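You operate a simulated robot arm through the tools that you are given. There is no shell and no other tool. Be economical: measure what you need, move in short steps, check, and stop when the job is done.

You run a simulated robot arm. Do the job below in one go: nothing can be reset, and whatever is moved stays where it is left.

TASK
Bring the locked-off gate back into service at the stop card's opening.
Fine: before the gate is switched, wind the handwheel till the stop read-out shows the card's figure; padlock on to the gate panel shelf, ram air valve open, gate switch to OPEN.

It is judged by the outcome, as a careful person would: the job done as asked, and still so three seconds after it is handed in. It fails if anything else is knocked over, pushed out of place, dropped, spilled or broken.

THE ROBOT
A 7-joint arm with a two-finger parallel gripper on a trunk, on a base that drives. Base frame: it is fixed to the floor where the robot stands at the start and does not move with it; the origin is under the middle of the robot, x ahead of it, y to its left, z up. Units: m, degrees, N and s.
With the tool pointing down near the work surface it reaches from about 0.26 to 0.84 m from the robot's upright axis, wherever it stands. Its first joint turns from -166.0 to 166.0 degrees. Places, roughly: gate handwheel [0.6, -0.2, 0.9]; gate panel shelf [0.6, -0.4, 1.2]; gate switch [0.5, -0.3, 0.7]; ram air valve [0.6, -0.2, 0.6]; stop card [0.7, -0.1, 0.9]; stop read-out [0.6, -0.2, 1.1]. Payload 3.43 kg.
The TCP is the grasp point between the finger pads, 0.034 m short of the fingertips. In the tool frame z runs along the fingers and y along their closing line. Largest opening 0.128 m; finger width 0.024, thickness 0.012; the body of the gripper, 0.048 by 0.13 m, starts 0.096 m behind the TCP.
Orientation is told as [roll, pitch, yaw] about the base's x, y, z axes, in that order, counted from this pose: with the fingers straight down and closing along the base's y, the tool's x points along the base's -x, its y along +y and its z along -z.

THE INTERFACE
- The arm moves only by the tool nudge_tool. Its argument "plan" is a list of rows, each a list of 2 entries, a list of its own where there are three numbers: the shift along the tool's x, y, z in m, then the turn, a rotation vector about the tool's x, y, z in degrees. In form: [[[tx, ty, tz], [wx, wy, wz]], ...]. A call has 1 to 10 rows; each row shifts and turns the commanded pose from where the row before left it, along the tool's axes as they then stand. "hand" is the finger opening in m, from 0 to 0.128, set as the call begins (left out, the last holds). A row lasts 0.2 s, in which the tool goes at most 0.05 m and 8.6 degrees; a call with a longer step from one row to the next is refused whole, and so is a gripper value outside its range. A pose out of reach is approached as far as the arm can. The call stops where the force on the tool passes 50 N (or 10 N more than at its start, if that is more) or the arm is blocked; 0.2 s more then pass. The fingers move at their own pace (about 0.153 m/s each) and stop on an object; they squeeze with about 36 N. The grip force told is the motor's: it shows also when the fingers shut on nothing. Time passes only in rows, and 0.2 s behind the last, so rows that do not move let the fingers close. The reply holds the time, the measured pose of the TCP, the force on the tool along the base axes, the opening and the grip force, in the units named above and with some noise, with the torque about the TCP (base axes, N m) and any sound that the robot's microphone picked up, and new pictures: "show" is both (left out), scene, wrist or none.
- Cameras (640 x 400 px; columns grow to the right, rows downward): "scene" is now at [0.1726, -0.0408, 1.5539]; the picture's right is [-0.53, -0.85, 0.00], its down [-0.64, 0.40, -0.66] and it looks along [0.56, -0.35, -0.75] (base axes); focal length 259 px, centre (320, 200). "wrist" rides on the gripper at [0.076, -0.011, -0.16] in the tool frame; the picture's right is [0.15, 0.99, 0.00], its down [-0.88, 0.13, -0.46] and it looks along [-0.45, 0.07, 0.89] (tool axes); focal length 234 px, centre (320, 200). There is no depth. A picture from a camera that has moved, and an enlarged one, comes with that camera's place and axes in the base frame and with its lens.
- drive_base(legs): drives the robot by 1 to 6 legs, each [ahead, turn to the left] in m and degrees, along the robot's own axes; the way and the turn of a leg run together, so that a leg with both is an arc; at most 1.5 m and 180 degrees a leg. The arm and the cameras ride along, it lands a little off, and it stops where it bumps. It gives what a move gives, and a new picture of the scene camera.
- turn_head(pan, tilt): turns the head with the scene camera to pan (to the left, within 132 degrees either way) and tilt (down, from -29 to 69), counted from straight ahead of the robot. It gives what a move gives, and a new picture of the scene camera.
- close_up(camera, box): a new picture of the part [left, top, right, bottom] of that camera's present view, enlarged. It takes no simulated time.
- job_done(): hands the job in; it is judged then, once.

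Go step by step. Nothing tells you exact positions but the pictures and the camera data: compare them with the known pose of the tool, close in by small moves and look again before you grip or let go. The budget is 120 turns and 260 pictures, counting those below and the enlarged ones. Unless the task says otherwise, let go and move clear before handing in, and close with one line.

The tools are called after "Emit:" by a JSON object that holds its "fn" and its "kwargs". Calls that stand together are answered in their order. nudge_tool: Moves the arm, as the interface text tells. Its arguments: {"type":"object","properties":{"plan":{"type":"array","items":{"type":"array"}},"hand":{"type":"number"},"show":{"type":"string","enum":["both","scene","wrist","none"]}},"required":["plan"]} The other tools are called the same way: drive_base (legs) drives the base; turn_head (pan, tilt) turns the head that bears the scene camera; close_up (camera, box) takes an enlarged picture of a part of a camera's view; job_done () hands the job in.

At the start:

```text
clock: 0.0
ee_pos: [0.4513, -0.1157, 1.3427]
tcp_rot: [0.0, 0.0, 0.0]
ft_force: [-0.8, 0.8, 0.4]
wrist_torque: [0.01, 0.03, 0.0]
finger_gap: 0.128
gripper_force: 0.0
robot x, y, heading: [0.0008, -0.0018, -0.1]
head pan, tilt: [-31.7, 49.0]
```

scene: 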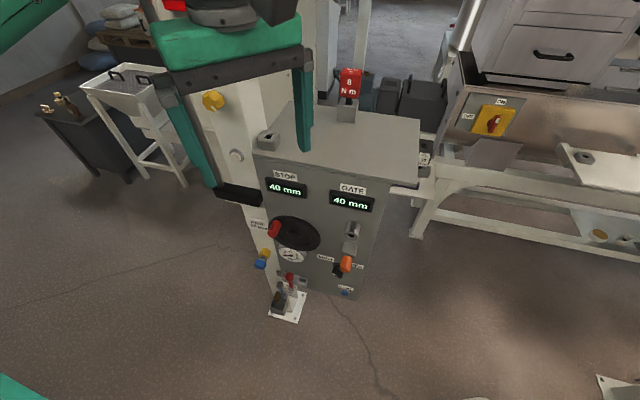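
wrist: 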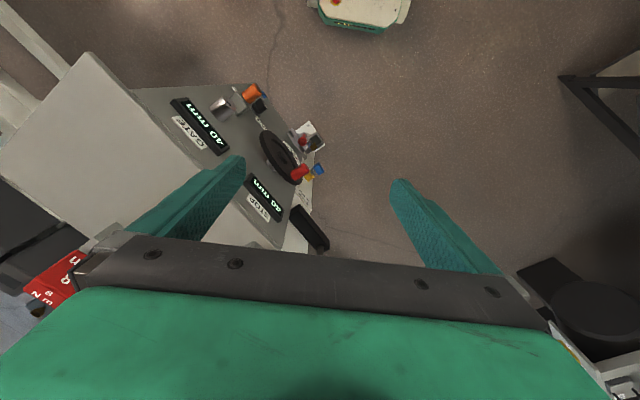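

I see the gate panel with STOP and GATE read-outs both at 40 mm, a handwheel, a switch and valves. I'll take enlarged views first.

Emit:
{"fn": "close_up", "kwargs": {"camera": "scene", "box": [230, 160, 390, 330]}}

Emit:
{"fn": "close_up", "kwargs": {"camera": "wrist", "box": [160, 70, 340, 260]}}

```text
2.35 times, centred on (310, 245) of scene
camera zoom: at [0.1726, -0.0408, 1.5539], right [-0.53, -0.85, 0.0], down [-0.64, 0.4, -0.66], along [0.56, -0.35, -0.75], focal length 610 px, centre (344, 94)
```

zoom: 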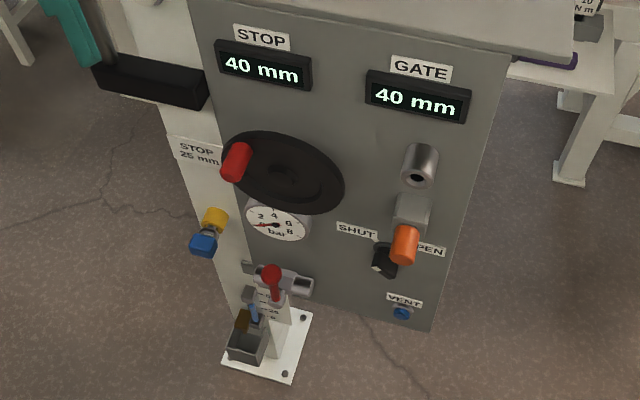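

```text
2.11 times, centred on (250, 165) of wrist
camera zoom: at [0.3731, -0.1272, 1.5009], right [-0.15, 0.99, 0.0], down [0.88, 0.13, 0.46], along [0.45, 0.07, -0.89], focal length 493 px, centre (467, 274)
```

zoom: 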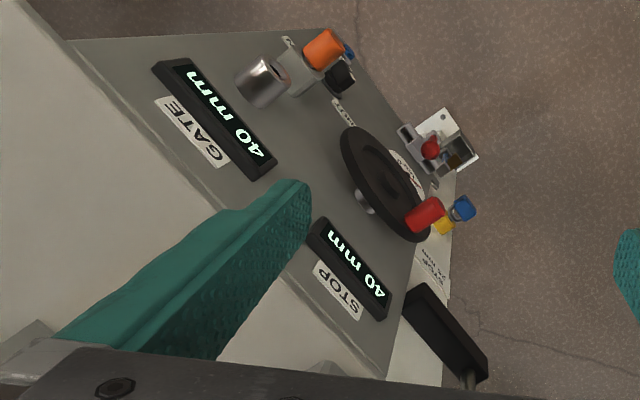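

Emit:
{"fn": "turn_head", "kwargs": {"pan": 45, "tilt": 50}}

Emit:
{"fn": "turn_head", "kwargs": {"pan": -45, "tilt": 55}}

```text
clock: 1.5
ee_pos: [0.4504, -0.1159, 1.3422]
tcp_rot: [0.0, 0.0, 0.0]
ft_force: [-0.2, 0.3, -0.4]
wrist_torque: [-0.01, 0.01, 0.02]
finger_gap: 0.128
gripper_force: 0.1
robot x, y, heading: [-0.0005, -0.003, -0.0]
head pan, tilt: [45.0, 50.0]
camera scene: at [0.1608, 0.0546, 1.5525], right [0.71, -0.71, 0.0], down [-0.54, -0.54, -0.64], along [0.46, 0.45, -0.77], focal length 259 px, centre (320, 200)
```

scene: 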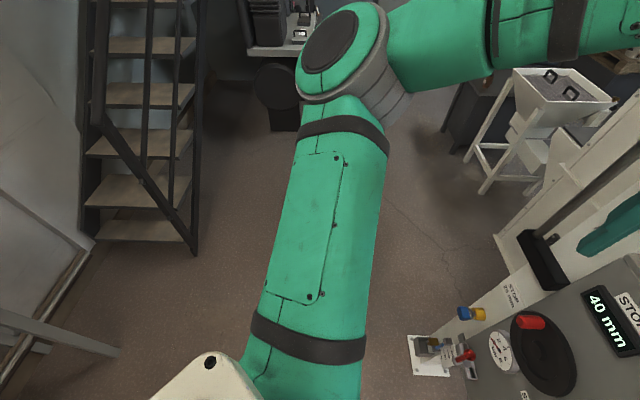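

```text
clock: 3.1
ee_pos: [0.4502, -0.1158, 1.3428]
tcp_rot: [0.0, 0.0, 0.0]
ft_force: [0.1, 0.2, 0.1]
wrist_torque: [0.0, 0.01, -0.04]
finger_gap: 0.1279
gripper_force: 0.0
robot x, y, heading: [-0.0004, 0.0016, -0.0]
head pan, tilt: [-45.0, 55.0]
camera scene: at [0.1573, -0.0508, 1.546], right [-0.71, -0.71, 0.0], down [-0.58, 0.58, -0.57], along [0.41, -0.41, -0.82], focal length 259 px, centre (320, 200)
```

scene: 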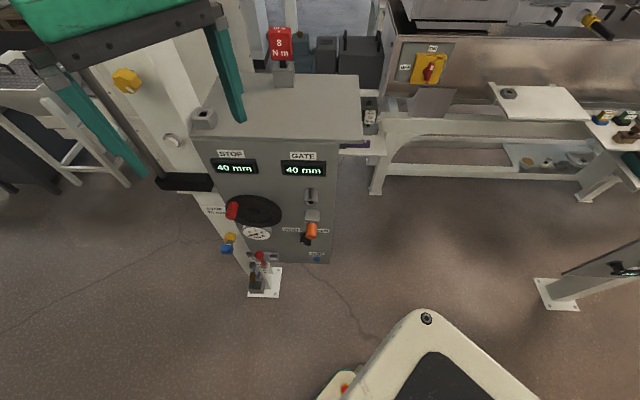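

Emit:
{"fn": "close_up", "kwargs": {"camera": "scene", "box": [190, 190, 350, 300]}}

Emit:
{"fn": "close_up", "kwargs": {"camera": "scene", "box": [280, 170, 340, 270]}}

Emit:
{"fn": "close_up", "kwargs": {"camera": "scene", "box": [150, 20, 400, 180]}}

```text
3.64 times, centred on (270, 245) of scene
camera zoom: at [0.1573, -0.0508, 1.546], right [-0.71, -0.71, 0.0], down [-0.58, 0.58, -0.57], along [0.41, -0.41, -0.82], focal length 943 px, centre (502, 36)
```

zoom: 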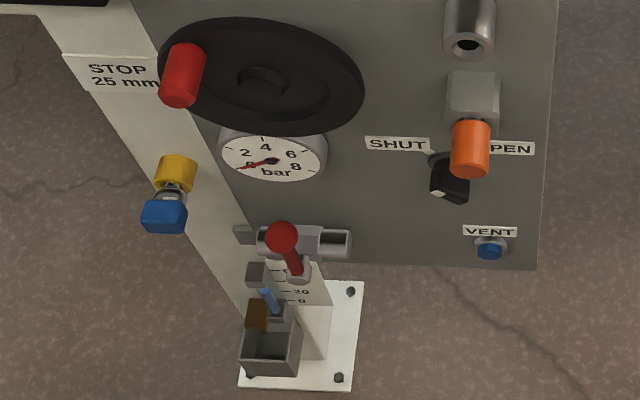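

```text
4.00 times, centred on (310, 220) of scene
camera zoom: at [0.1573, -0.0508, 1.546], right [-0.71, -0.71, 0.0], down [-0.58, 0.58, -0.57], along [0.41, -0.41, -0.82], focal length 1037 px, centre (360, 120)
```

zoom: 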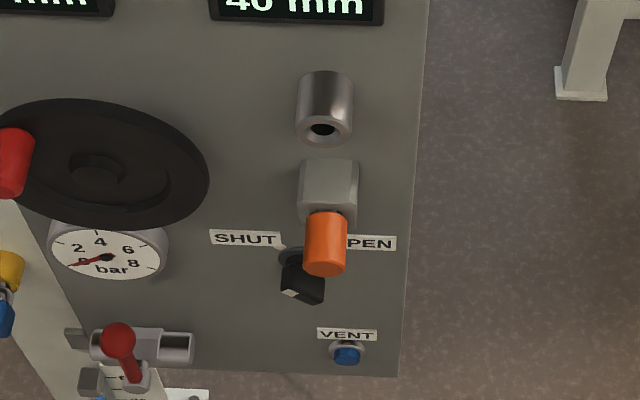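

```text
2.50 times, centred on (275, 100) of scene
camera zoom: at [0.1573, -0.0508, 1.546], right [-0.71, -0.71, 0.0], down [-0.58, 0.58, -0.57], along [0.41, -0.41, -0.82], focal length 648 px, centre (432, 450)
```

zoom: 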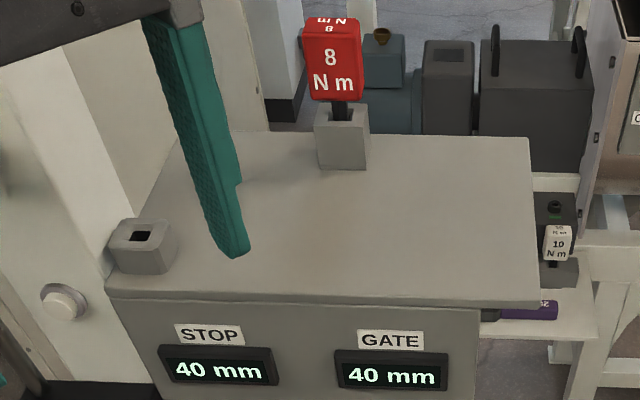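

Emit:
{"fn": "drive_base", "kwargs": {"legs": [[0, 83], [0.24, 0], [0, -128]]}}

Emit:
{"fn": "turn_head", "kwargs": {"pan": 0, "tilt": 45}}

```text
clock: 15.0
ee_pos: [0.2728, -0.1494, 1.3413]
tcp_rot: [0.0, 0.1, -42.9]
ft_force: [-0.2, 0.1, -0.1]
wrist_torque: [0.02, 0.0, 0.01]
finger_gap: 0.1281
gripper_force: 0.1
robot x, y, heading: [0.0232, 0.2423, -43.1]
head pan, tilt: [-45.0, 55.0]
camera scene: at [0.1034, 0.0983, 1.546], right [-1.0, -0.04, 0.0], down [-0.03, 0.82, -0.57], along [0.02, -0.57, -0.82], focal length 259 px, centre (320, 200)
```

scene: 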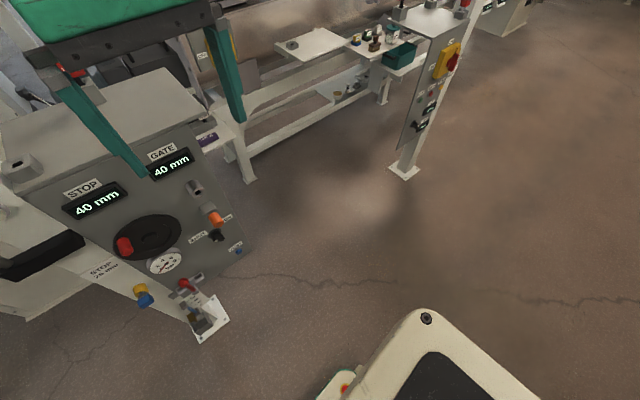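

```text
clock: 16.2
ee_pos: [0.2748, -0.1508, 1.3418]
tcp_rot: [0.0, 0.1, -43.0]
ft_force: [-0.4, 0.3, -0.1]
wrist_torque: [0.0, -0.04, 0.01]
finger_gap: 0.1279
gripper_force: 0.1
robot x, y, heading: [0.0221, 0.2418, -43.0]
head pan, tilt: [0.0, 45.0]
camera scene: at [0.1603, 0.1149, 1.5594], right [-0.68, -0.73, 0.0], down [-0.52, 0.48, -0.71], along [0.52, -0.48, -0.71], focal length 259 px, centre (320, 200)
```

scene: 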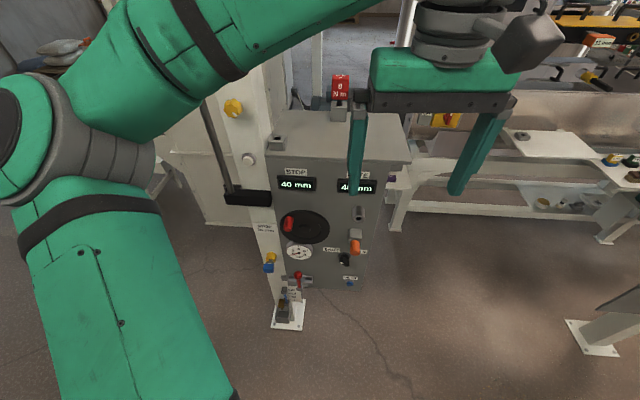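

Emit:
{"fn": "nudge_tool", "kwargs": {"plan": [[[0, 0, 0], [0, -8.5, 0]], [[0, 0, 0], [0, -8.5, 0]], [[0, 0, 0], [0, -8.5, 0]], [[0, 0, 0], [0, -8.5, 0]], [[0, 0, 0], [0, -8.5, 0]], [[0, 0, 0], [0, -8.5, 0]], [[0, 0, 0], [0, -8.5, 0]], [[0, 0, 0], [0, -8.5, 0]], [[0, 0, 0], [0, -8.5, 0]], [[0, 0, 0], [0, -8.5, 0]]], "show": "both"}}

```text
clock: 18.4
ee_pos: [0.2935, -0.2177, 1.4009]
tcp_rot: [-16.9, -83.3, -25.8]
ft_force: [-0.4, 0.3, 0.5]
wrist_torque: [0.0, 0.02, 0.0]
finger_gap: 0.1283
gripper_force: 0.1
out of reach, approached as far as the arm can: row 7, 8, 9, 10
robot x, y, heading: [0.0204, 0.2417, -42.8]
head pan, tilt: [0.0, 45.0]
camera scene: at [0.1602, 0.1153, 1.5594], right [-0.68, -0.73, 0.0], down [-0.52, 0.48, -0.71], along [0.52, -0.48, -0.71], focal length 259 px, centre (320, 200)
camera wrist: at [0.1592, -0.115, 1.3434], right [0.65, 0.74, -0.18], down [-0.15, 0.36, 0.92], along [0.74, -0.57, 0.35], focal length 234 px, centre (320, 200)
```

scene: 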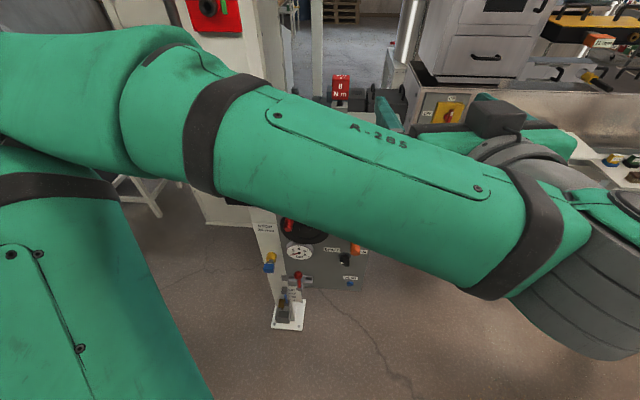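
wrist: 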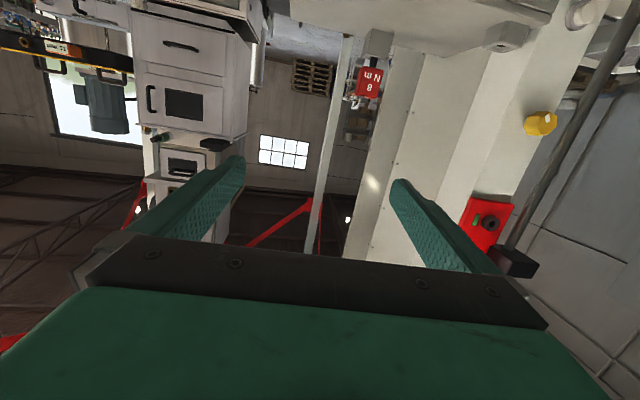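

Emit:
{"fn": "drive_base", "kwargs": {"legs": [[-0.18, -2]]}}

Emit:
{"fn": "nudge_tool", "kwargs": {"plan": [[[0, 0, 0.04], [0, 0, 0]], [[0, 0, 0.04], [0, 0, 0]], [[0, 0, 0.04], [0, 0, 0]], [[0.05, 0, 0], [0, 0, 0]], [[0.05, 0, 0], [0, 0, 0]], [[0.05, 0, 0], [0, 0, 0]], [[0.05, 0, 0], [0, 0, 0]]]}}

```text
clock: 19.9
ee_pos: [0.1463, -0.1074, 1.3972]
tcp_rot: [-11.8, -83.1, -33.3]
ft_force: [-0.2, -0.5, -0.1]
wrist_torque: [0.01, -0.01, -0.02]
finger_gap: 0.1282
gripper_force: 0.1
robot x, y, heading: [-0.1035, 0.3653, -45.1]
head pan, tilt: [0.0, 45.0]
camera scene: at [0.0276, 0.2329, 1.5594], right [-0.71, -0.71, 0.0], down [-0.5, 0.5, -0.71], along [0.5, -0.5, -0.71], focal length 259 px, centre (320, 200)
```

scene: 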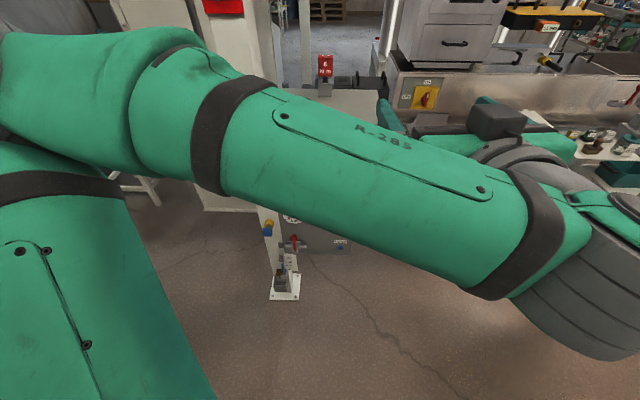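

```text
clock: 21.4
ee_pos: [0.2061, -0.176, 1.1864]
tcp_rot: [-11.4, -83.2, -33.6]
ft_force: [-0.5, -0.3, 0.7]
wrist_torque: [0.0, 0.0, 0.0]
finger_gap: 0.128
gripper_force: 0.0
robot x, y, heading: [-0.1081, 0.3636, -45.3]
head pan, tilt: [0.0, 45.0]
camera scene: at [0.0275, 0.2331, 1.5594], right [-0.71, -0.71, 0.0], down [-0.5, 0.5, -0.71], along [0.5, -0.5, -0.71], focal length 259 px, centre (320, 200)
camera wrist: at [0.0769, -0.067, 1.1289], right [0.69, 0.71, -0.17], down [-0.14, 0.36, 0.92], along [0.71, -0.61, 0.34], focal length 234 px, centre (320, 200)
```

scene: 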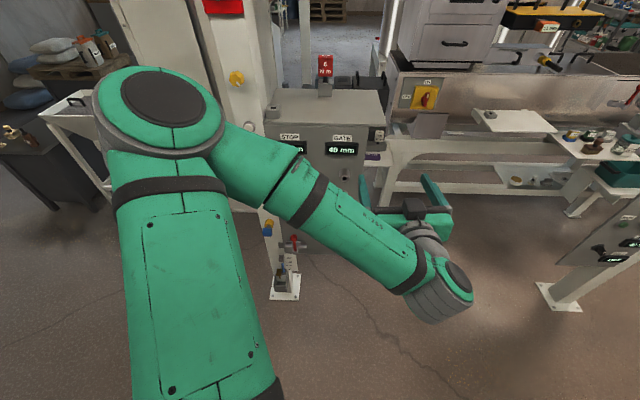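
wrist: 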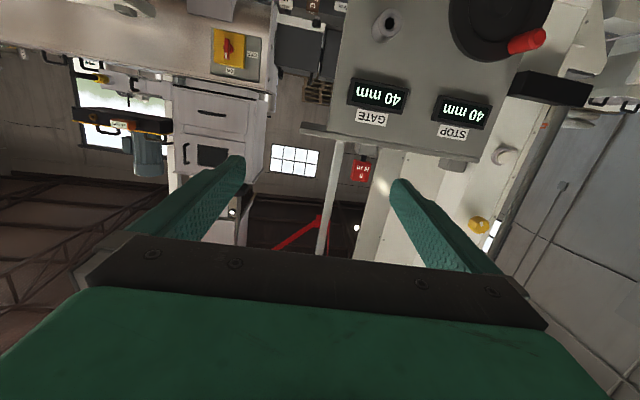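

Emit:
{"fn": "nudge_tool", "kwargs": {"plan": [[[0.05, 0, 0], [0, -7, 0]], [[0.045, 0.02, 0], [0, 0, 0]], [[0.045, 0.02, 0], [0, 0, 0]], [[0.045, 0.02, 0], [0, 0, 0]], [[0.045, 0.02, 0], [0, 0, 0]], [[0.04, 0.02, 0], [0, 0, 0]], [[0.04, 0.02, 0], [0, 0, 0]], [[0.04, 0.02, 0], [0, 0, 0]]]}}

```text
clock: 23.2
ee_pos: [0.1613, -0.2236, 1.0007]
tcp_rot: [-59.1, -88.4, 15.2]
ft_force: [-0.3, -0.3, -0.5]
wrist_torque: [0.02, 0.02, 0.01]
finger_gap: 0.1277
gripper_force: 0.1
out of reach, approached as far as the arm can: row 2, 3, 4, 5, 6, 7, 8
robot x, y, heading: [-0.1036, 0.365, -45.1]
head pan, tilt: [0.0, 45.0]
camera scene: at [0.0273, 0.2329, 1.5594], right [-0.71, -0.71, 0.0], down [-0.5, 0.5, -0.71], along [0.5, -0.5, -0.71], focal length 259 px, centre (320, 200)
camera wrist: at [0.0342, -0.1221, 0.9271], right [0.68, 0.71, -0.17], down [-0.21, 0.42, 0.88], along [0.7, -0.56, 0.44], focal length 234 px, centre (320, 200)
```

scene: 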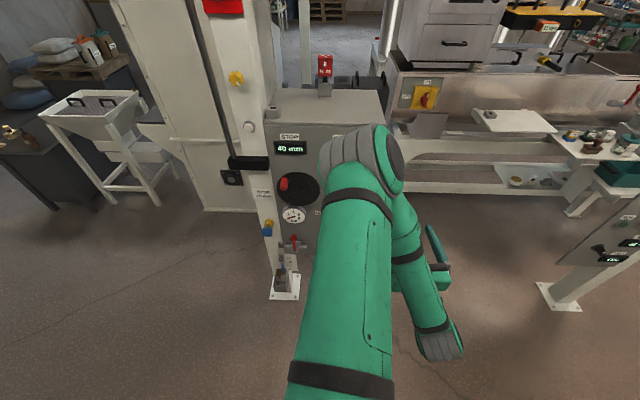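
wrist: 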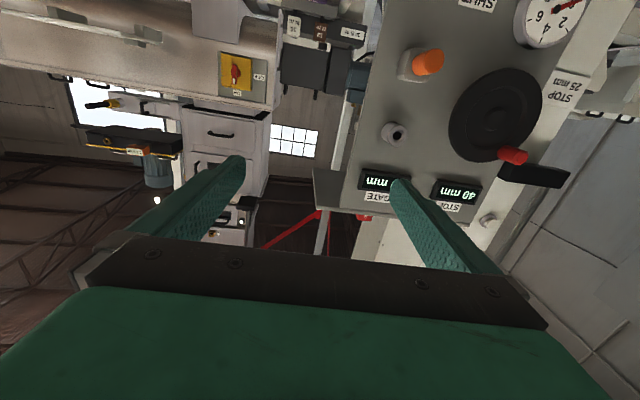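

Emit:
{"fn": "nudge_tool", "kwargs": {"plan": [[[0, 0.02, 0.03], [0, 0, 0]], [[0, 0.04, 0.02], [0, 0, 0]], [[0, 0.04, 0.02], [0, 0, 0]], [[0, 0.04, 0.01], [0, 0, 0]]]}}

```text
clock: 24.2
ee_pos: [0.2216, -0.2258, 1.0771]
tcp_rot: [-70.7, -88.5, 27.0]
ft_force: [-0.6, -0.2, 0.1]
wrist_torque: [-0.01, -0.01, 0.04]
finger_gap: 0.1282
gripper_force: 0.1
out of reach, approached as far as the arm can: row 1, 2, 3, 4
robot x, y, heading: [-0.1015, 0.3653, -45.0]
head pan, tilt: [0.0, 45.0]
camera scene: at [0.0275, 0.2326, 1.5594], right [-0.71, -0.71, 0.0], down [-0.5, 0.5, -0.71], along [0.5, -0.5, -0.71], focal length 259 px, centre (320, 200)
camera wrist: at [0.095, -0.1242, 1.0018], right [0.68, 0.71, -0.17], down [-0.22, 0.42, 0.88], along [0.7, -0.56, 0.44], focal length 234 px, centre (320, 200)
```

scene: 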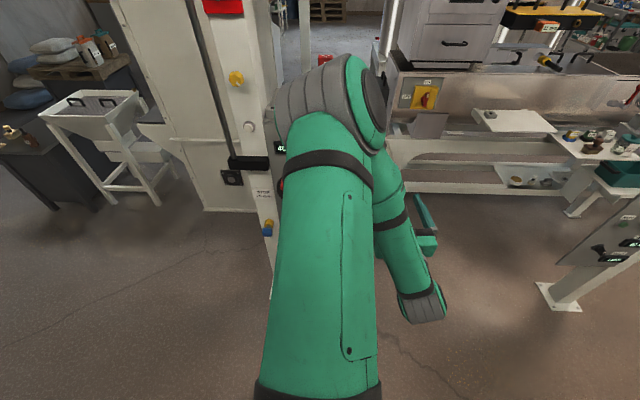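
wrist: 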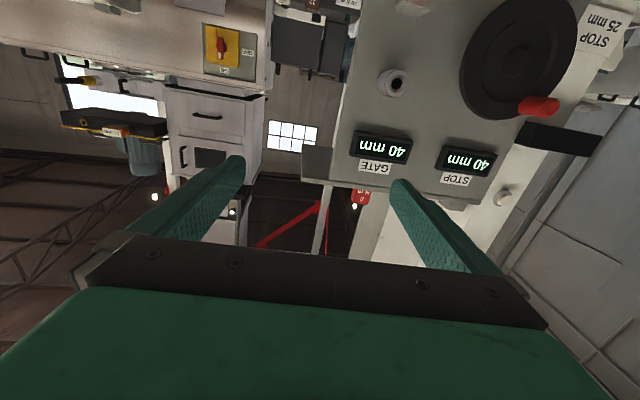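

Emit:
{"fn": "drive_base", "kwargs": {"legs": [[-0.25, 0]]}}

Emit:
{"fn": "nudge_tool", "kwargs": {"plan": [[[-0.04, 0, 0], [0, 8.5, 0]], [[-0.04, 0, 0], [0, 8.5, 0]], [[-0.04, 0, 0], [0, 8.5, 0]], [[-0.04, 0, 0], [0, 8.5, 0]], [[0, 0, 0], [0, 8.5, 0]], [[0, 0, 0], [0, 8.5, 0]], [[0, 0, 0], [0, 8.5, 0]], [[0, 0, 0], [0, 8.5, 0]]]}}

```text
clock: 25.8
ee_pos: [0.122, -0.1249, 1.0754]
tcp_rot: [-69.7, -88.6, 25.9]
ft_force: [-0.1, -0.1, -0.4]
wrist_torque: [0.01, 0.02, -0.02]
finger_gap: 0.1279
gripper_force: 0.2
robot x, y, heading: [-0.2094, 0.4636, -45.4]
head pan, tilt: [0.0, 45.0]
stopped in leg 1: the robot was blocked; the commanded pose is now the measured one
camera scene: at [-0.073, 0.3332, 1.5594], right [-0.71, -0.7, 0.0], down [-0.5, 0.5, -0.71], along [0.5, -0.5, -0.71], focal length 259 px, centre (320, 200)
```

scene: 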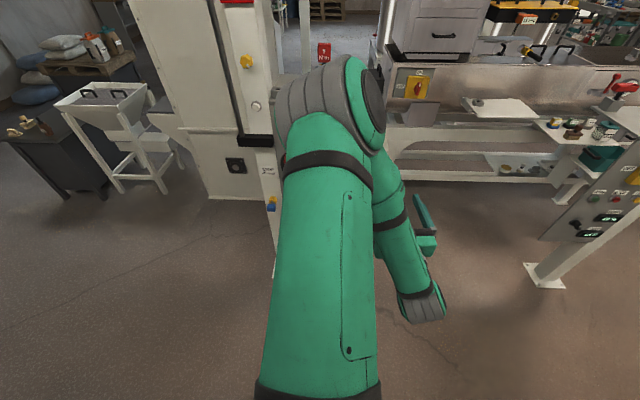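

```text
clock: 27.6
ee_pos: [0.1508, -0.1479, 1.2309]
tcp_rot: [-1.5, -21.7, -43.2]
ft_force: [-0.5, 0.0, 0.5]
wrist_torque: [-0.02, 0.01, -0.02]
finger_gap: 0.128
gripper_force: 0.1
robot x, y, heading: [-0.2071, 0.4637, -45.1]
head pan, tilt: [0.0, 45.0]
camera scene: at [-0.0729, 0.3333, 1.5594], right [-0.71, -0.7, 0.0], down [-0.5, 0.5, -0.71], along [0.5, -0.5, -0.71], focal length 259 px, centre (320, 200)
camera wrist: at [0.0499, -0.0648, 1.3509], right [0.58, 0.81, -0.08], down [0.57, -0.34, 0.74], along [0.58, -0.48, -0.66], focal length 234 px, centre (320, 200)
```

scene: 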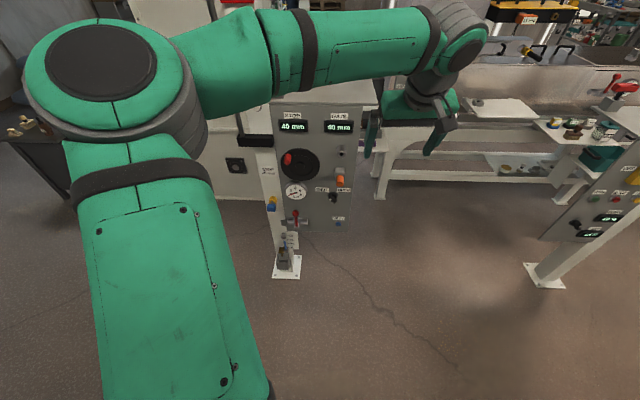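
wrist: 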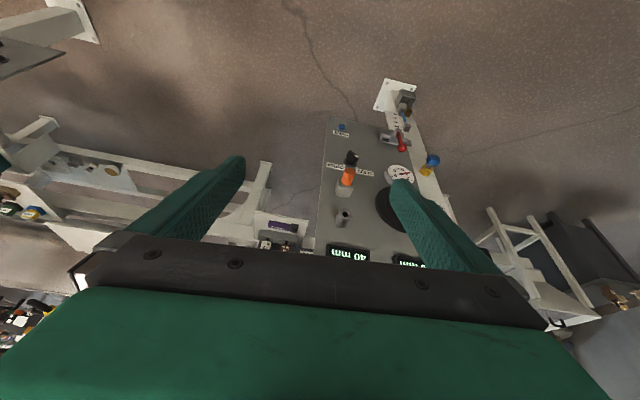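

Emit:
{"fn": "nudge_tool", "kwargs": {"plan": [[[-0.037, 0, 0.015], [0, 0, 0]], [[-0.037, 0, 0.015], [0, 0, 0]], [[0.0, 0, 0], [0, -8.5, 0]], [[0, 0, 0], [0, -8.5, 0]], [[0, 0, 0], [0, -8.5, 0]], [[0, 0, 0], [0, -8.5, 0]], [[0, 0, 0], [0, -8.5, 0]]]}}

```text
clock: 29.2
ee_pos: [0.2083, -0.2026, 1.228]
tcp_rot: [-3.3, -64.0, -40.8]
ft_force: [-0.5, 0.6, -0.8]
wrist_torque: [0.0, 0.06, 0.01]
finger_gap: 0.128
gripper_force: 0.1
robot x, y, heading: [-0.2047, 0.4613, -45.1]
head pan, tilt: [0.0, 45.0]
camera scene: at [-0.0729, 0.3331, 1.5594], right [-0.71, -0.7, 0.0], down [-0.5, 0.5, -0.71], along [0.5, -0.5, -0.71], focal length 259 px, centre (320, 200)
camera wrist: at [0.0703, -0.0891, 1.2297], right [0.64, 0.76, -0.16], down [0.09, 0.13, 0.99], along [0.77, -0.64, 0.02], focal length 234 px, centre (320, 200)
```

scene: 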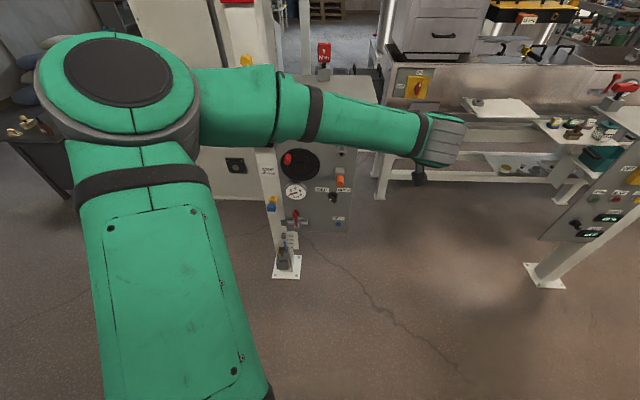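
wrist: 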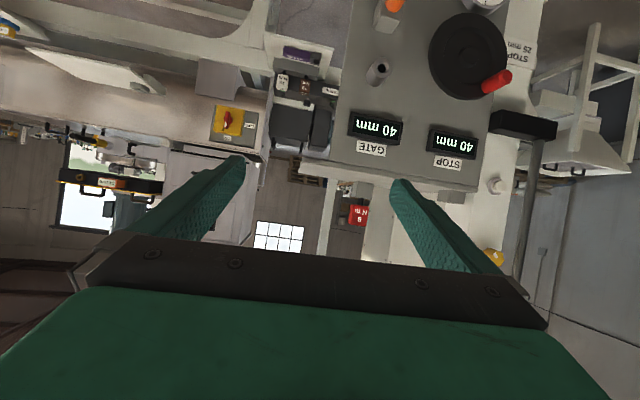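

Emit:
{"fn": "nudge_tool", "kwargs": {"plan": [[[0.03, 0.025, 0.025], [0, 0, 0]], [[0.03, 0.025, 0.025], [0, 0, 0]], [[0.03, 0.025, 0.025], [0, 0, 0]], [[0.03, 0.025, 0.025], [0, 0, 0]], [[0, 0, 0], [0, -8.5, 0]], [[0, 0, 0], [0, -8.5, 0]], [[0, 0, 0], [0, -8.5, 0]]]}}

```text
clock: 30.8
ee_pos: [0.302, -0.1577, 1.0701]
tcp_rot: [-4.0, -69.5, -40.1]
ft_force: [0.6, 1.2, -0.6]
wrist_torque: [0.02, 0.0, -0.01]
finger_gap: 0.128
gripper_force: 0.0
out of reach, approached as far as the arm can: row 6, 7
robot x, y, heading: [-0.203, 0.4659, -44.9]
head pan, tilt: [0.0, 45.0]
camera scene: at [-0.0729, 0.3331, 1.5593], right [-0.71, -0.7, 0.0], down [-0.5, 0.5, -0.71], along [0.5, -0.5, -0.71], focal length 259 px, centre (320, 200)
camera wrist: at [0.1642, -0.0449, 1.056], right [0.64, 0.75, -0.16], down [0.02, 0.19, 0.98], along [0.76, -0.63, 0.11], focal length 234 px, centre (320, 200)
```

scene: 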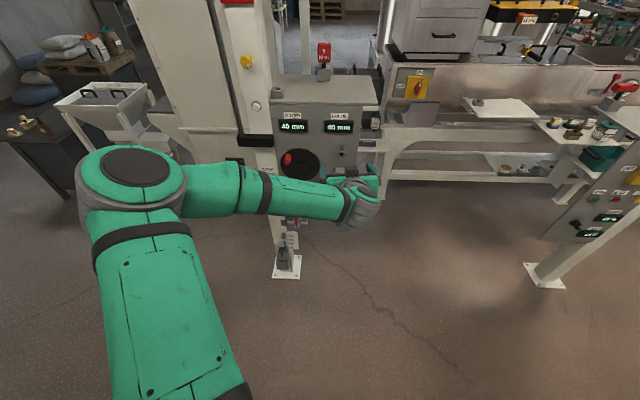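
wrist: 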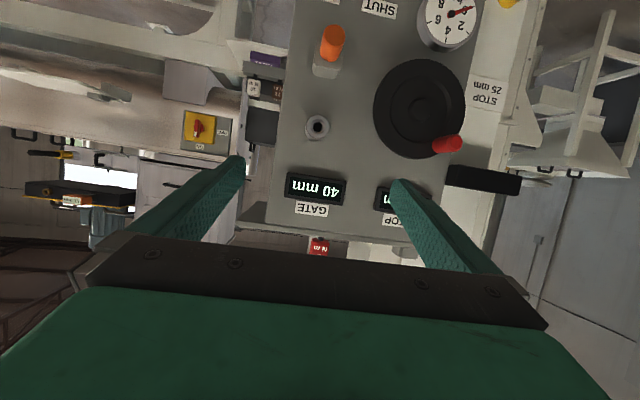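

Emit:
{"fn": "close_up", "kwargs": {"camera": "wrist", "box": [280, 0, 520, 160]}}

Emit:
{"fn": "close_up", "kwargs": {"camera": "scene", "box": [250, 140, 350, 290]}}

```text
2.50 times, centred on (400, 80) of wrist
camera zoom: at [0.1642, -0.0449, 1.056], right [0.64, 0.75, -0.16], down [0.02, 0.19, 0.98], along [0.76, -0.63, 0.11], focal length 585 px, centre (120, 500)
```

zoom: 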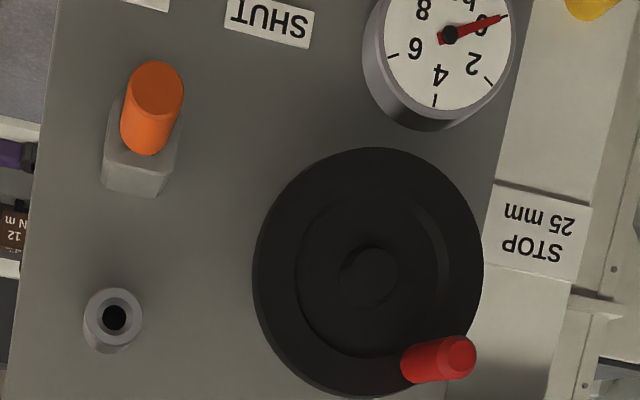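

```text
2.67 times, centred on (300, 215) of scene
camera zoom: at [-0.0729, 0.3331, 1.5593], right [-0.71, -0.7, 0.0], down [-0.5, 0.5, -0.71], along [0.5, -0.5, -0.71], focal length 692 px, centre (373, 160)
```

zoom: 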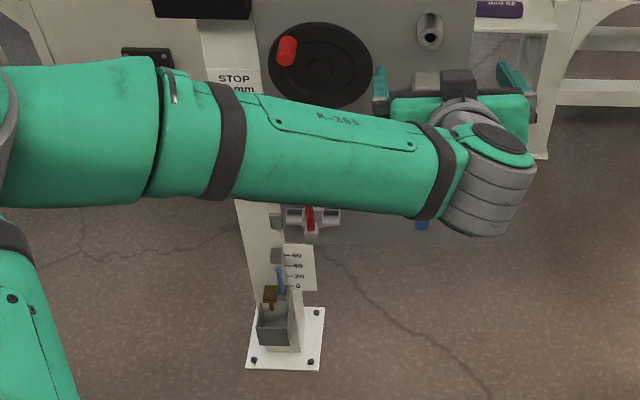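

Emit:
{"fn": "nudge_tool", "kwargs": {"plan": [[[0.033, 0.028, 0.006], [0, 0, 0]], [[0.033, 0.028, 0.006], [0, 0, 0]], [[0.033, 0.028, 0.006], [0, 0, 0]], [[0.033, 0.028, 0.006], [0, 0, 0]], [[0.033, 0.028, 0.006], [0, 0, 0]], [[0.033, 0.028, 0.006], [0, 0, 0]], [[0.033, 0.028, 0.006], [0, 0, 0]], [[0.033, 0.028, 0.006], [0, 0, 0]], [[0.033, 0.028, 0.006], [0, 0, 0]]]}}

```text
clock: 32.8
ee_pos: [0.3056, -0.1531, 1.0645]
tcp_rot: [-4.0, -69.5, -39.9]
ft_force: [-0.6, -0.2, -0.6]
wrist_torque: [0.01, -0.01, -0.02]
finger_gap: 0.1278
gripper_force: 0.1
out of reach, approached as far as the arm can: row 1, 2, 3, 4, 5, 6, 7, 8, 9
robot x, y, heading: [-0.2063, 0.4639, -45.3]
head pan, tilt: [0.0, 45.0]
camera scene: at [-0.0727, 0.333, 1.5593], right [-0.71, -0.7, 0.0], down [-0.5, 0.5, -0.71], along [0.5, -0.5, -0.71], focal length 259 px, centre (320, 200)
camera wrist: at [0.1683, -0.0392, 1.0488], right [0.64, 0.75, -0.16], down [0.02, 0.19, 0.98], along [0.77, -0.63, 0.11], focal length 234 px, centre (320, 200)
```

scene: 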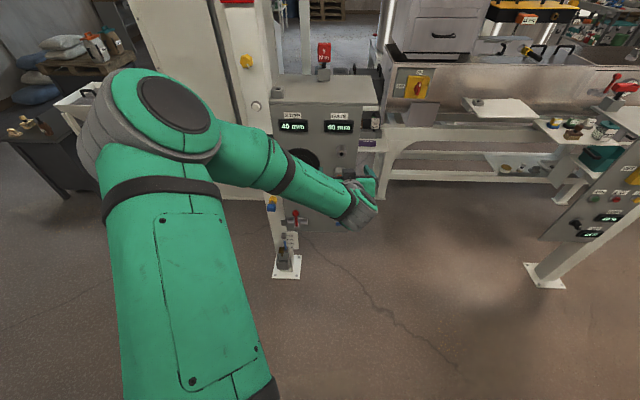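
wrist: 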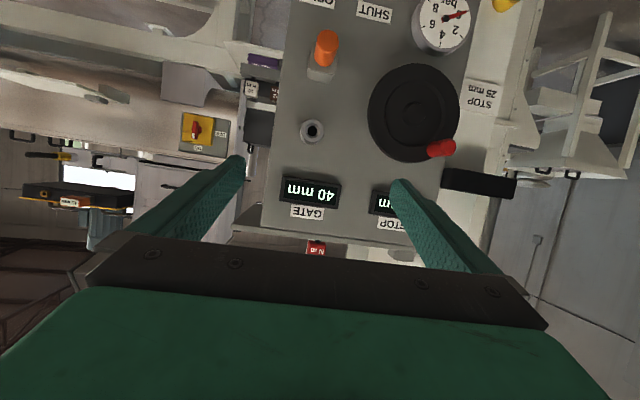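

Emit:
{"fn": "nudge_tool", "kwargs": {"plan": [[[0, 0, 0], [0, 8.5, 0]], [[0, 0, 0], [0, 8.5, 0]], [[0.028, 0.025, 0.02], [0, 0, 0]], [[0.028, 0.025, 0.02], [0, 0, 0]], [[0.028, 0.025, 0.02], [0, 0, 0]], [[0.028, 0.025, 0.02], [0, 0, 0]], [[0.028, 0.025, 0.02], [0, 0, 0]], [[0.028, 0.025, 0.02], [0, 0, 0]]]}}

```text
clock: 34.6
ee_pos: [0.4016, -0.0449, 0.8491]
tcp_rot: [-2.4, -52.7, -42.1]
ft_force: [-0.7, -0.2, 1.5]
wrist_torque: [0.05, 0.0, 0.09]
finger_gap: 0.1279
gripper_force: 0.1
robot x, y, heading: [-0.2059, 0.4651, -45.2]
head pan, tilt: [0.0, 45.0]
camera scene: at [-0.0731, 0.3327, 1.5594], right [-0.71, -0.7, 0.0], down [-0.5, 0.5, -0.71], along [0.5, -0.5, -0.71], focal length 259 px, centre (320, 200)
camera wrist: at [0.2672, 0.0675, 0.8859], right [0.62, 0.77, -0.14], down [0.23, -0.01, 0.97], along [0.75, -0.63, -0.18], focal length 234 px, centre (320, 200)
```

scene: 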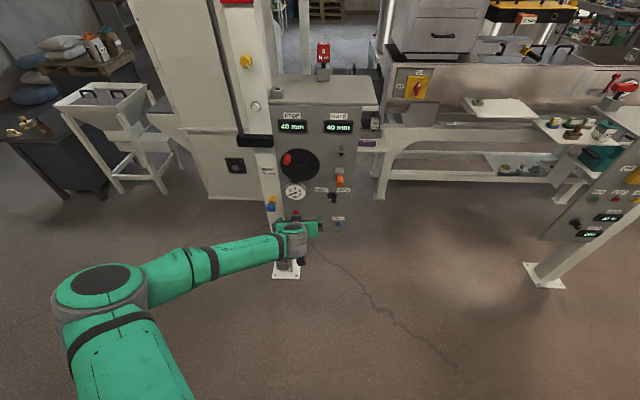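
wrist: 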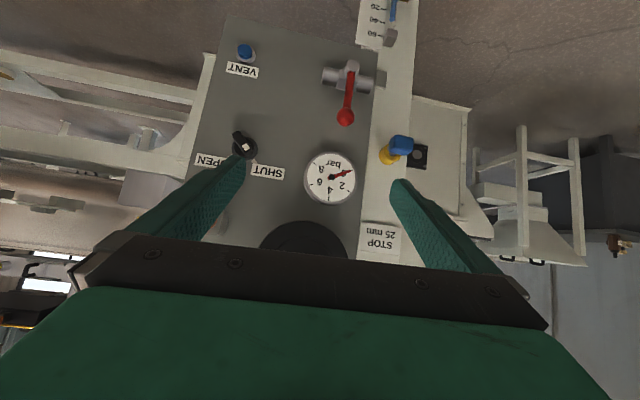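

Emit:
{"fn": "close_up", "kwargs": {"camera": "wrist", "box": [300, 0, 480, 200]}}

Emit:
{"fn": "close_up", "kwargs": {"camera": "wrist", "box": [180, 20, 400, 220]}}

Emit:
{"fn": "close_up", "kwargs": {"camera": "scene", "box": [250, 100, 370, 220]}}

```text
2.00 times, centred on (390, 100) of wrist
camera zoom: at [0.2672, 0.0675, 0.8859], right [0.62, 0.77, -0.14], down [0.23, -0.01, 0.97], along [0.75, -0.63, -0.18], focal length 468 px, centre (180, 400)
```

zoom: 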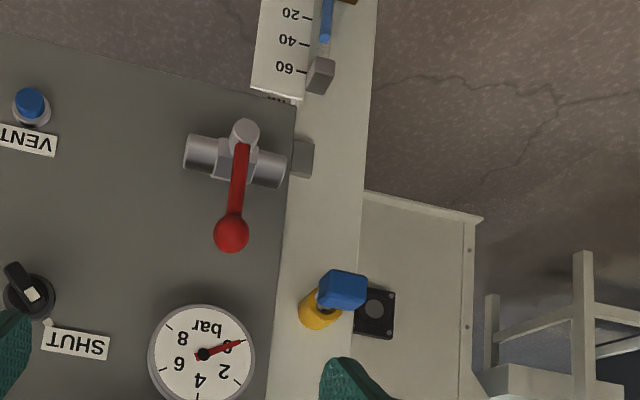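

```text
2.00 times, centred on (290, 120) of wrist
camera zoom: at [0.2672, 0.0675, 0.8859], right [0.62, 0.77, -0.14], down [0.23, -0.01, 0.97], along [0.75, -0.63, -0.18], focal length 468 px, centre (380, 360)
```

zoom: 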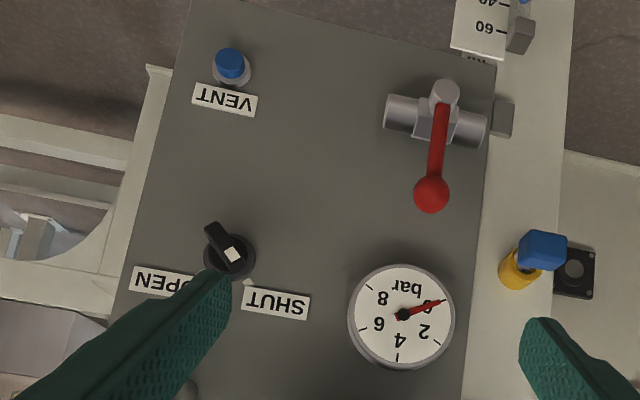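

```text
3.33 times, centred on (310, 160) of scene
camera zoom: at [-0.0731, 0.3327, 1.5594], right [-0.71, -0.7, 0.0], down [-0.5, 0.5, -0.71], along [0.5, -0.5, -0.71], focal length 864 px, centre (353, 333)
```

zoom: 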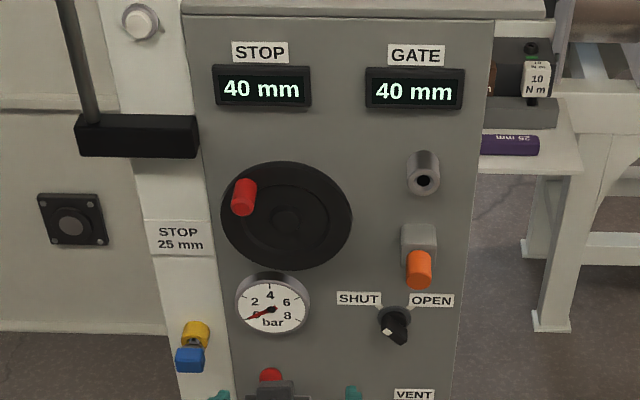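

Emit:
{"fn": "nudge_tool", "kwargs": {"plan": [[[0.0206, 0.032, 0.016], [0, 0, 0]], [[0.0206, 0.032, 0.016], [0, 0, 0]], [[0.0206, 0.032, 0.016], [0, 0, 0]], [[0.0206, 0.032, 0.016], [0, 0, 0]], [[0.0206, 0.032, 0.016], [0, 0, 0]], [[-0.031, 0, 0.039], [0, 0, 0]]], "show": "wrist"}}

Emit:
{"fn": "close_up", "kwargs": {"camera": "wrist", "box": [230, 80, 410, 200]}}

```text
clock: 36.0
ee_pos: [0.5438, 0.0343, 0.7208]
tcp_rot: [-2.3, -52.7, -41.8]
ft_force: [-1.3, 0.7, -0.4]
wrist_torque: [-0.07, -0.05, -0.02]
finger_gap: 0.1283
gripper_force: 0.1
robot x, y, heading: [-0.2059, 0.468, -45.3]
head pan, tilt: [0.0, 45.0]
camera wrist: at [0.4113, 0.1453, 0.7559], right [0.62, 0.77, -0.14], down [0.23, -0.01, 0.97], along [0.75, -0.63, -0.18], focal length 234 px, centre (320, 200)
```

wrist: 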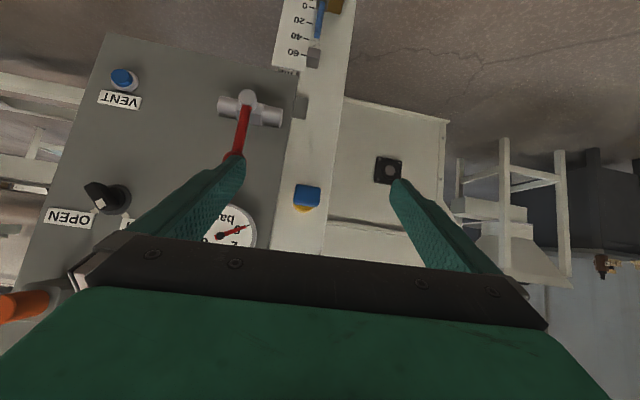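

```text
3.33 times, centred on (320, 140) of wrist
camera zoom: at [0.4113, 0.1453, 0.7559], right [0.62, 0.77, -0.14], down [0.23, -0.01, 0.97], along [0.75, -0.63, -0.18], focal length 781 px, centre (320, 400)
```

zoom: 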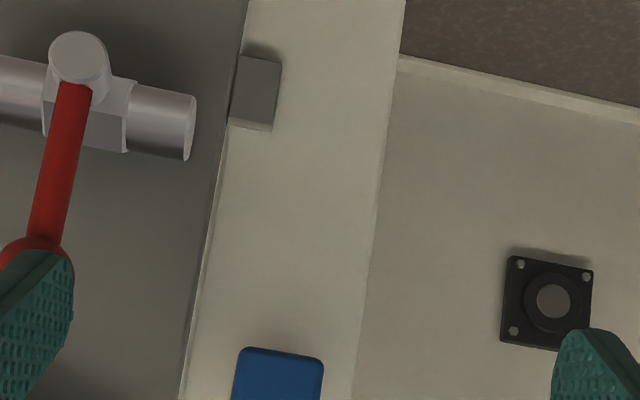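

Emit:
{"fn": "close_up", "kwargs": {"camera": "scene", "box": [255, 185, 287, 217]}}

Emit:
{"fn": "nudge_tool", "kwargs": {"plan": [[[-0.02, 0.035, -0.02], [0, 0, 0]], [[-0.02, 0.035, -0.02], [0, 0, 0]], [[-0.03, 0, -0.03], [0, 0, 0]]], "show": "wrist"}}

Emit:
{"fn": "close_up", "kwargs": {"camera": "wrist", "box": [180, 80, 340, 200]}}

```text
12.50 times, centred on (271, 201) of scene
camera zoom: at [-0.0727, 0.3333, 1.5593], right [-0.71, -0.71, 0.0], down [-0.5, 0.5, -0.71], along [0.5, -0.5, -0.71], focal length 3241 px, centre (932, 188)
```

zoom: 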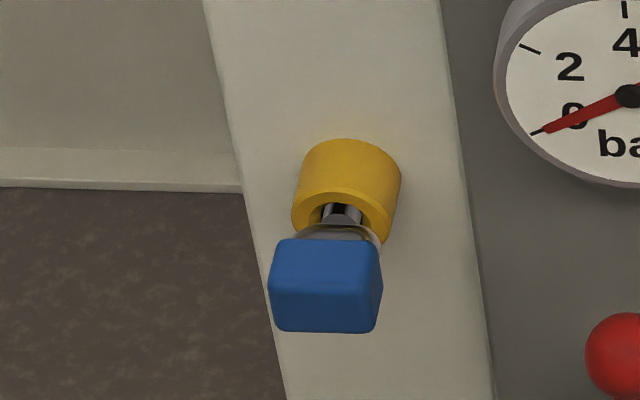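

```text
clock: 36.8
ee_pos: [0.5866, 0.0967, 0.816]
tcp_rot: [-2.2, -52.5, -41.9]
ft_force: [0.4, -0.3, 0.1]
wrist_torque: [0.02, -0.02, 0.0]
finger_gap: 0.1282
gripper_force: 0.2
robot x, y, heading: [-0.2027, 0.466, -45.3]
head pan, tilt: [0.0, 45.0]
camera wrist: at [0.4532, 0.2079, 0.8526], right [0.62, 0.77, -0.14], down [0.23, -0.01, 0.97], along [0.75, -0.63, -0.18], focal length 234 px, centre (320, 200)
```

wrist: 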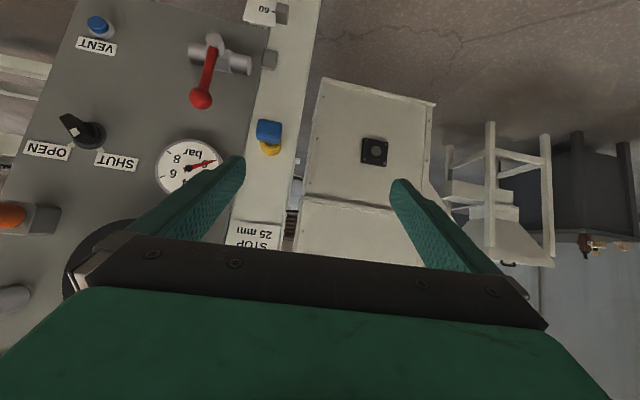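

```text
3.33 times, centred on (260, 140) of wrist
camera zoom: at [0.4532, 0.2079, 0.8526], right [0.62, 0.77, -0.14], down [0.23, -0.01, 0.97], along [0.75, -0.63, -0.18], focal length 781 px, centre (520, 400)
```

zoom: 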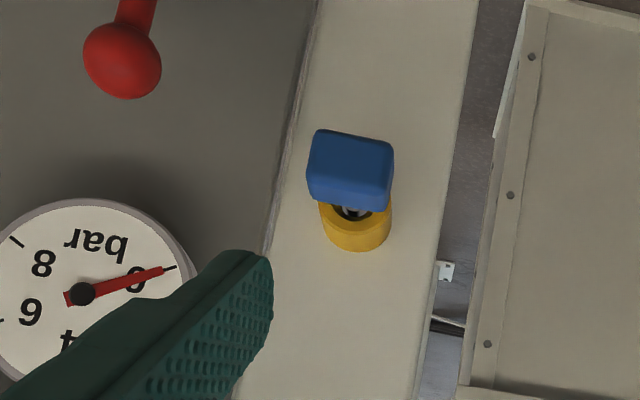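

Emit:
{"fn": "nudge_tool", "kwargs": {"plan": [[[-0.01, -0.045, -0.01], [0, 0, 0]], [[-0.01, -0.045, -0.01], [0, 0, 0]], [[0, -0.045, 0], [0, 0, 0]], [[0, -0.045, 0], [0, 0, 0]], [[0, -0.045, 0], [0, 0, 0]], [[0, -0.045, 0], [0, 0, 0]]], "show": "wrist"}}

Emit:
{"fn": "close_up", "kwargs": {"camera": "wrist", "box": [240, 80, 400, 200]}}

```text
clock: 38.2
ee_pos: [0.3983, -0.0955, 0.8495]
tcp_rot: [-2.2, -52.7, -41.9]
ft_force: [-0.2, -0.2, 0.6]
wrist_torque: [-0.03, 0.03, -0.03]
finger_gap: 0.1282
gripper_force: 0.1
robot x, y, heading: [-0.2029, 0.4664, -45.2]
head pan, tilt: [0.0, 45.0]
camera wrist: at [0.264, 0.0164, 0.8865], right [0.62, 0.78, -0.14], down [0.23, -0.01, 0.97], along [0.75, -0.63, -0.18], focal length 234 px, centre (320, 200)
```

wrist: 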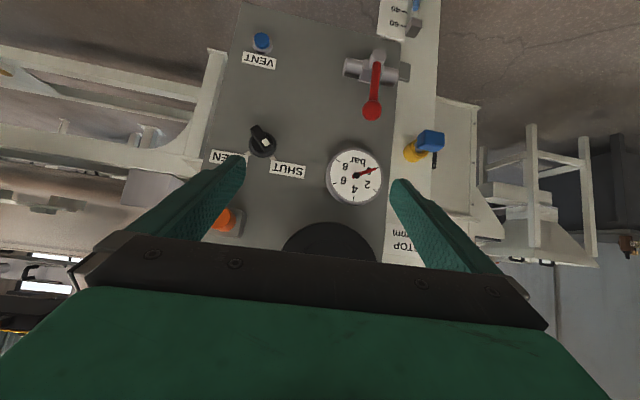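

```text
3.33 times, centred on (320, 140) of wrist
camera zoom: at [0.264, 0.0164, 0.8865], right [0.62, 0.78, -0.14], down [0.23, -0.01, 0.97], along [0.75, -0.63, -0.18], focal length 781 px, centre (320, 400)
```

zoom: 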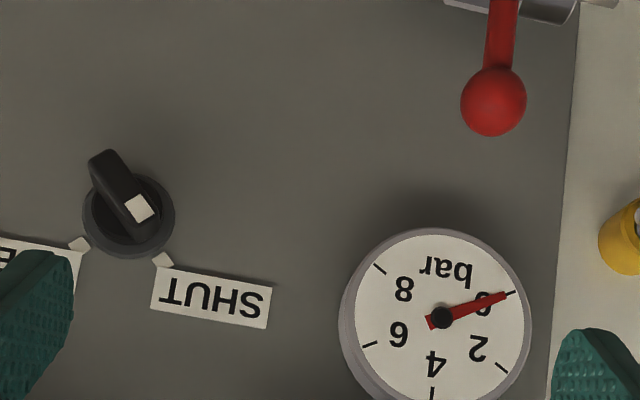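

Emit:
{"fn": "close_up", "kwargs": {"camera": "wrist", "box": [390, 115, 460, 175]}}

Emit:
{"fn": "nudge_tool", "kwargs": {"plan": [[[-0.035, -0.02, -0.03], [0, 0, 0]], [[-0.035, -0.02, -0.03], [0, 0, 0]], [[-0.03, -0.02, -0.03], [0, 0, 0]], [[-0.03, 0, -0.03], [0, 0, 0]]], "show": "wrist"}}

Emit:
{"fn": "close_up", "kwargs": {"camera": "wrist", "box": [250, 90, 390, 190]}}

```text
6.67 times, centred on (425, 145) of wrist
camera zoom: at [0.264, 0.0164, 0.8865], right [0.62, 0.78, -0.14], down [0.23, -0.01, 0.97], along [0.75, -0.63, -0.18], focal length 1561 px, centre (-380, 567)
```

zoom: 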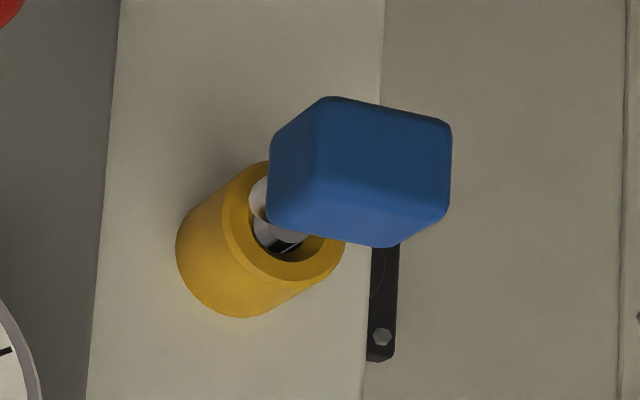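

```text
refused: row 1 steps farther than a row can; nothing moved
```

```text
4.00 times, centred on (320, 140) of wrist
camera zoom: at [0.264, 0.0164, 0.8865], right [0.62, 0.78, -0.14], down [0.23, -0.01, 0.97], along [0.75, -0.63, -0.18], focal length 937 px, centre (320, 440)
```

zoom: 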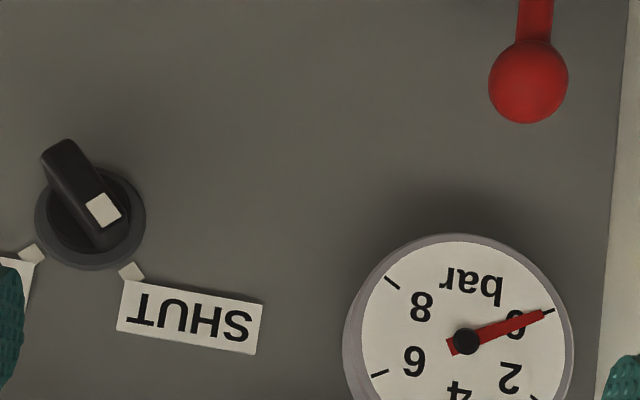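

Emit:
{"fn": "nudge_tool", "kwargs": {"plan": [[[-0.03, -0.015, -0.03], [0, 0, 0]], [[-0.03, -0.015, -0.03], [0, 0, 0]], [[-0.03, -0.015, -0.03], [0, 0, 0]], [[-0.03, -0.015, -0.03], [0, 0, 0]]], "show": "wrist"}}

Emit:
{"fn": "close_up", "kwargs": {"camera": "wrist", "box": [220, 90, 360, 190]}}

```text
clock: 39.2
ee_pos: [0.341, -0.12, 1.0192]
tcp_rot: [-2.2, -52.6, -41.9]
ft_force: [0.5, -0.6, 0.4]
wrist_torque: [-0.03, 0.0, 0.02]
finger_gap: 0.1278
gripper_force: 0.0
robot x, y, heading: [-0.204, 0.4653, -45.0]
head pan, tilt: [0.0, 45.0]
camera wrist: at [0.2072, -0.0083, 1.0556], right [0.62, 0.77, -0.14], down [0.23, -0.01, 0.97], along [0.75, -0.63, -0.18], focal length 234 px, centre (320, 200)
```

wrist: 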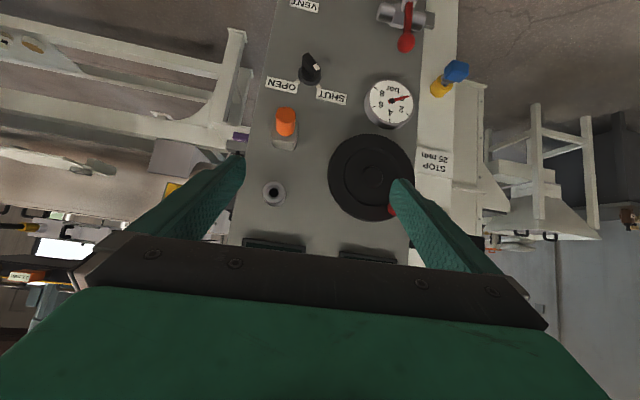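

```text
4.00 times, centred on (290, 140) of wrist
camera zoom: at [0.2072, -0.0083, 1.0556], right [0.62, 0.77, -0.14], down [0.23, -0.01, 0.97], along [0.75, -0.63, -0.18], focal length 937 px, centre (440, 440)
```

zoom: 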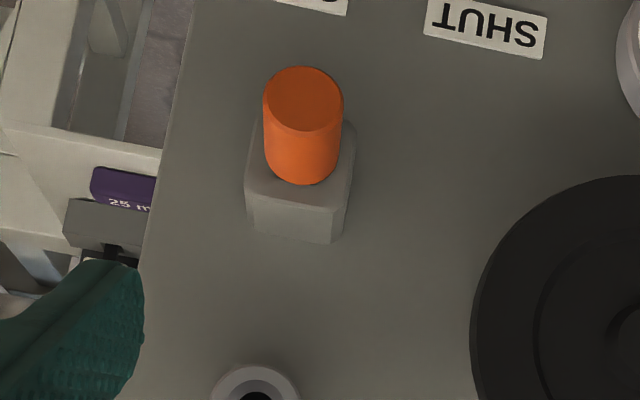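

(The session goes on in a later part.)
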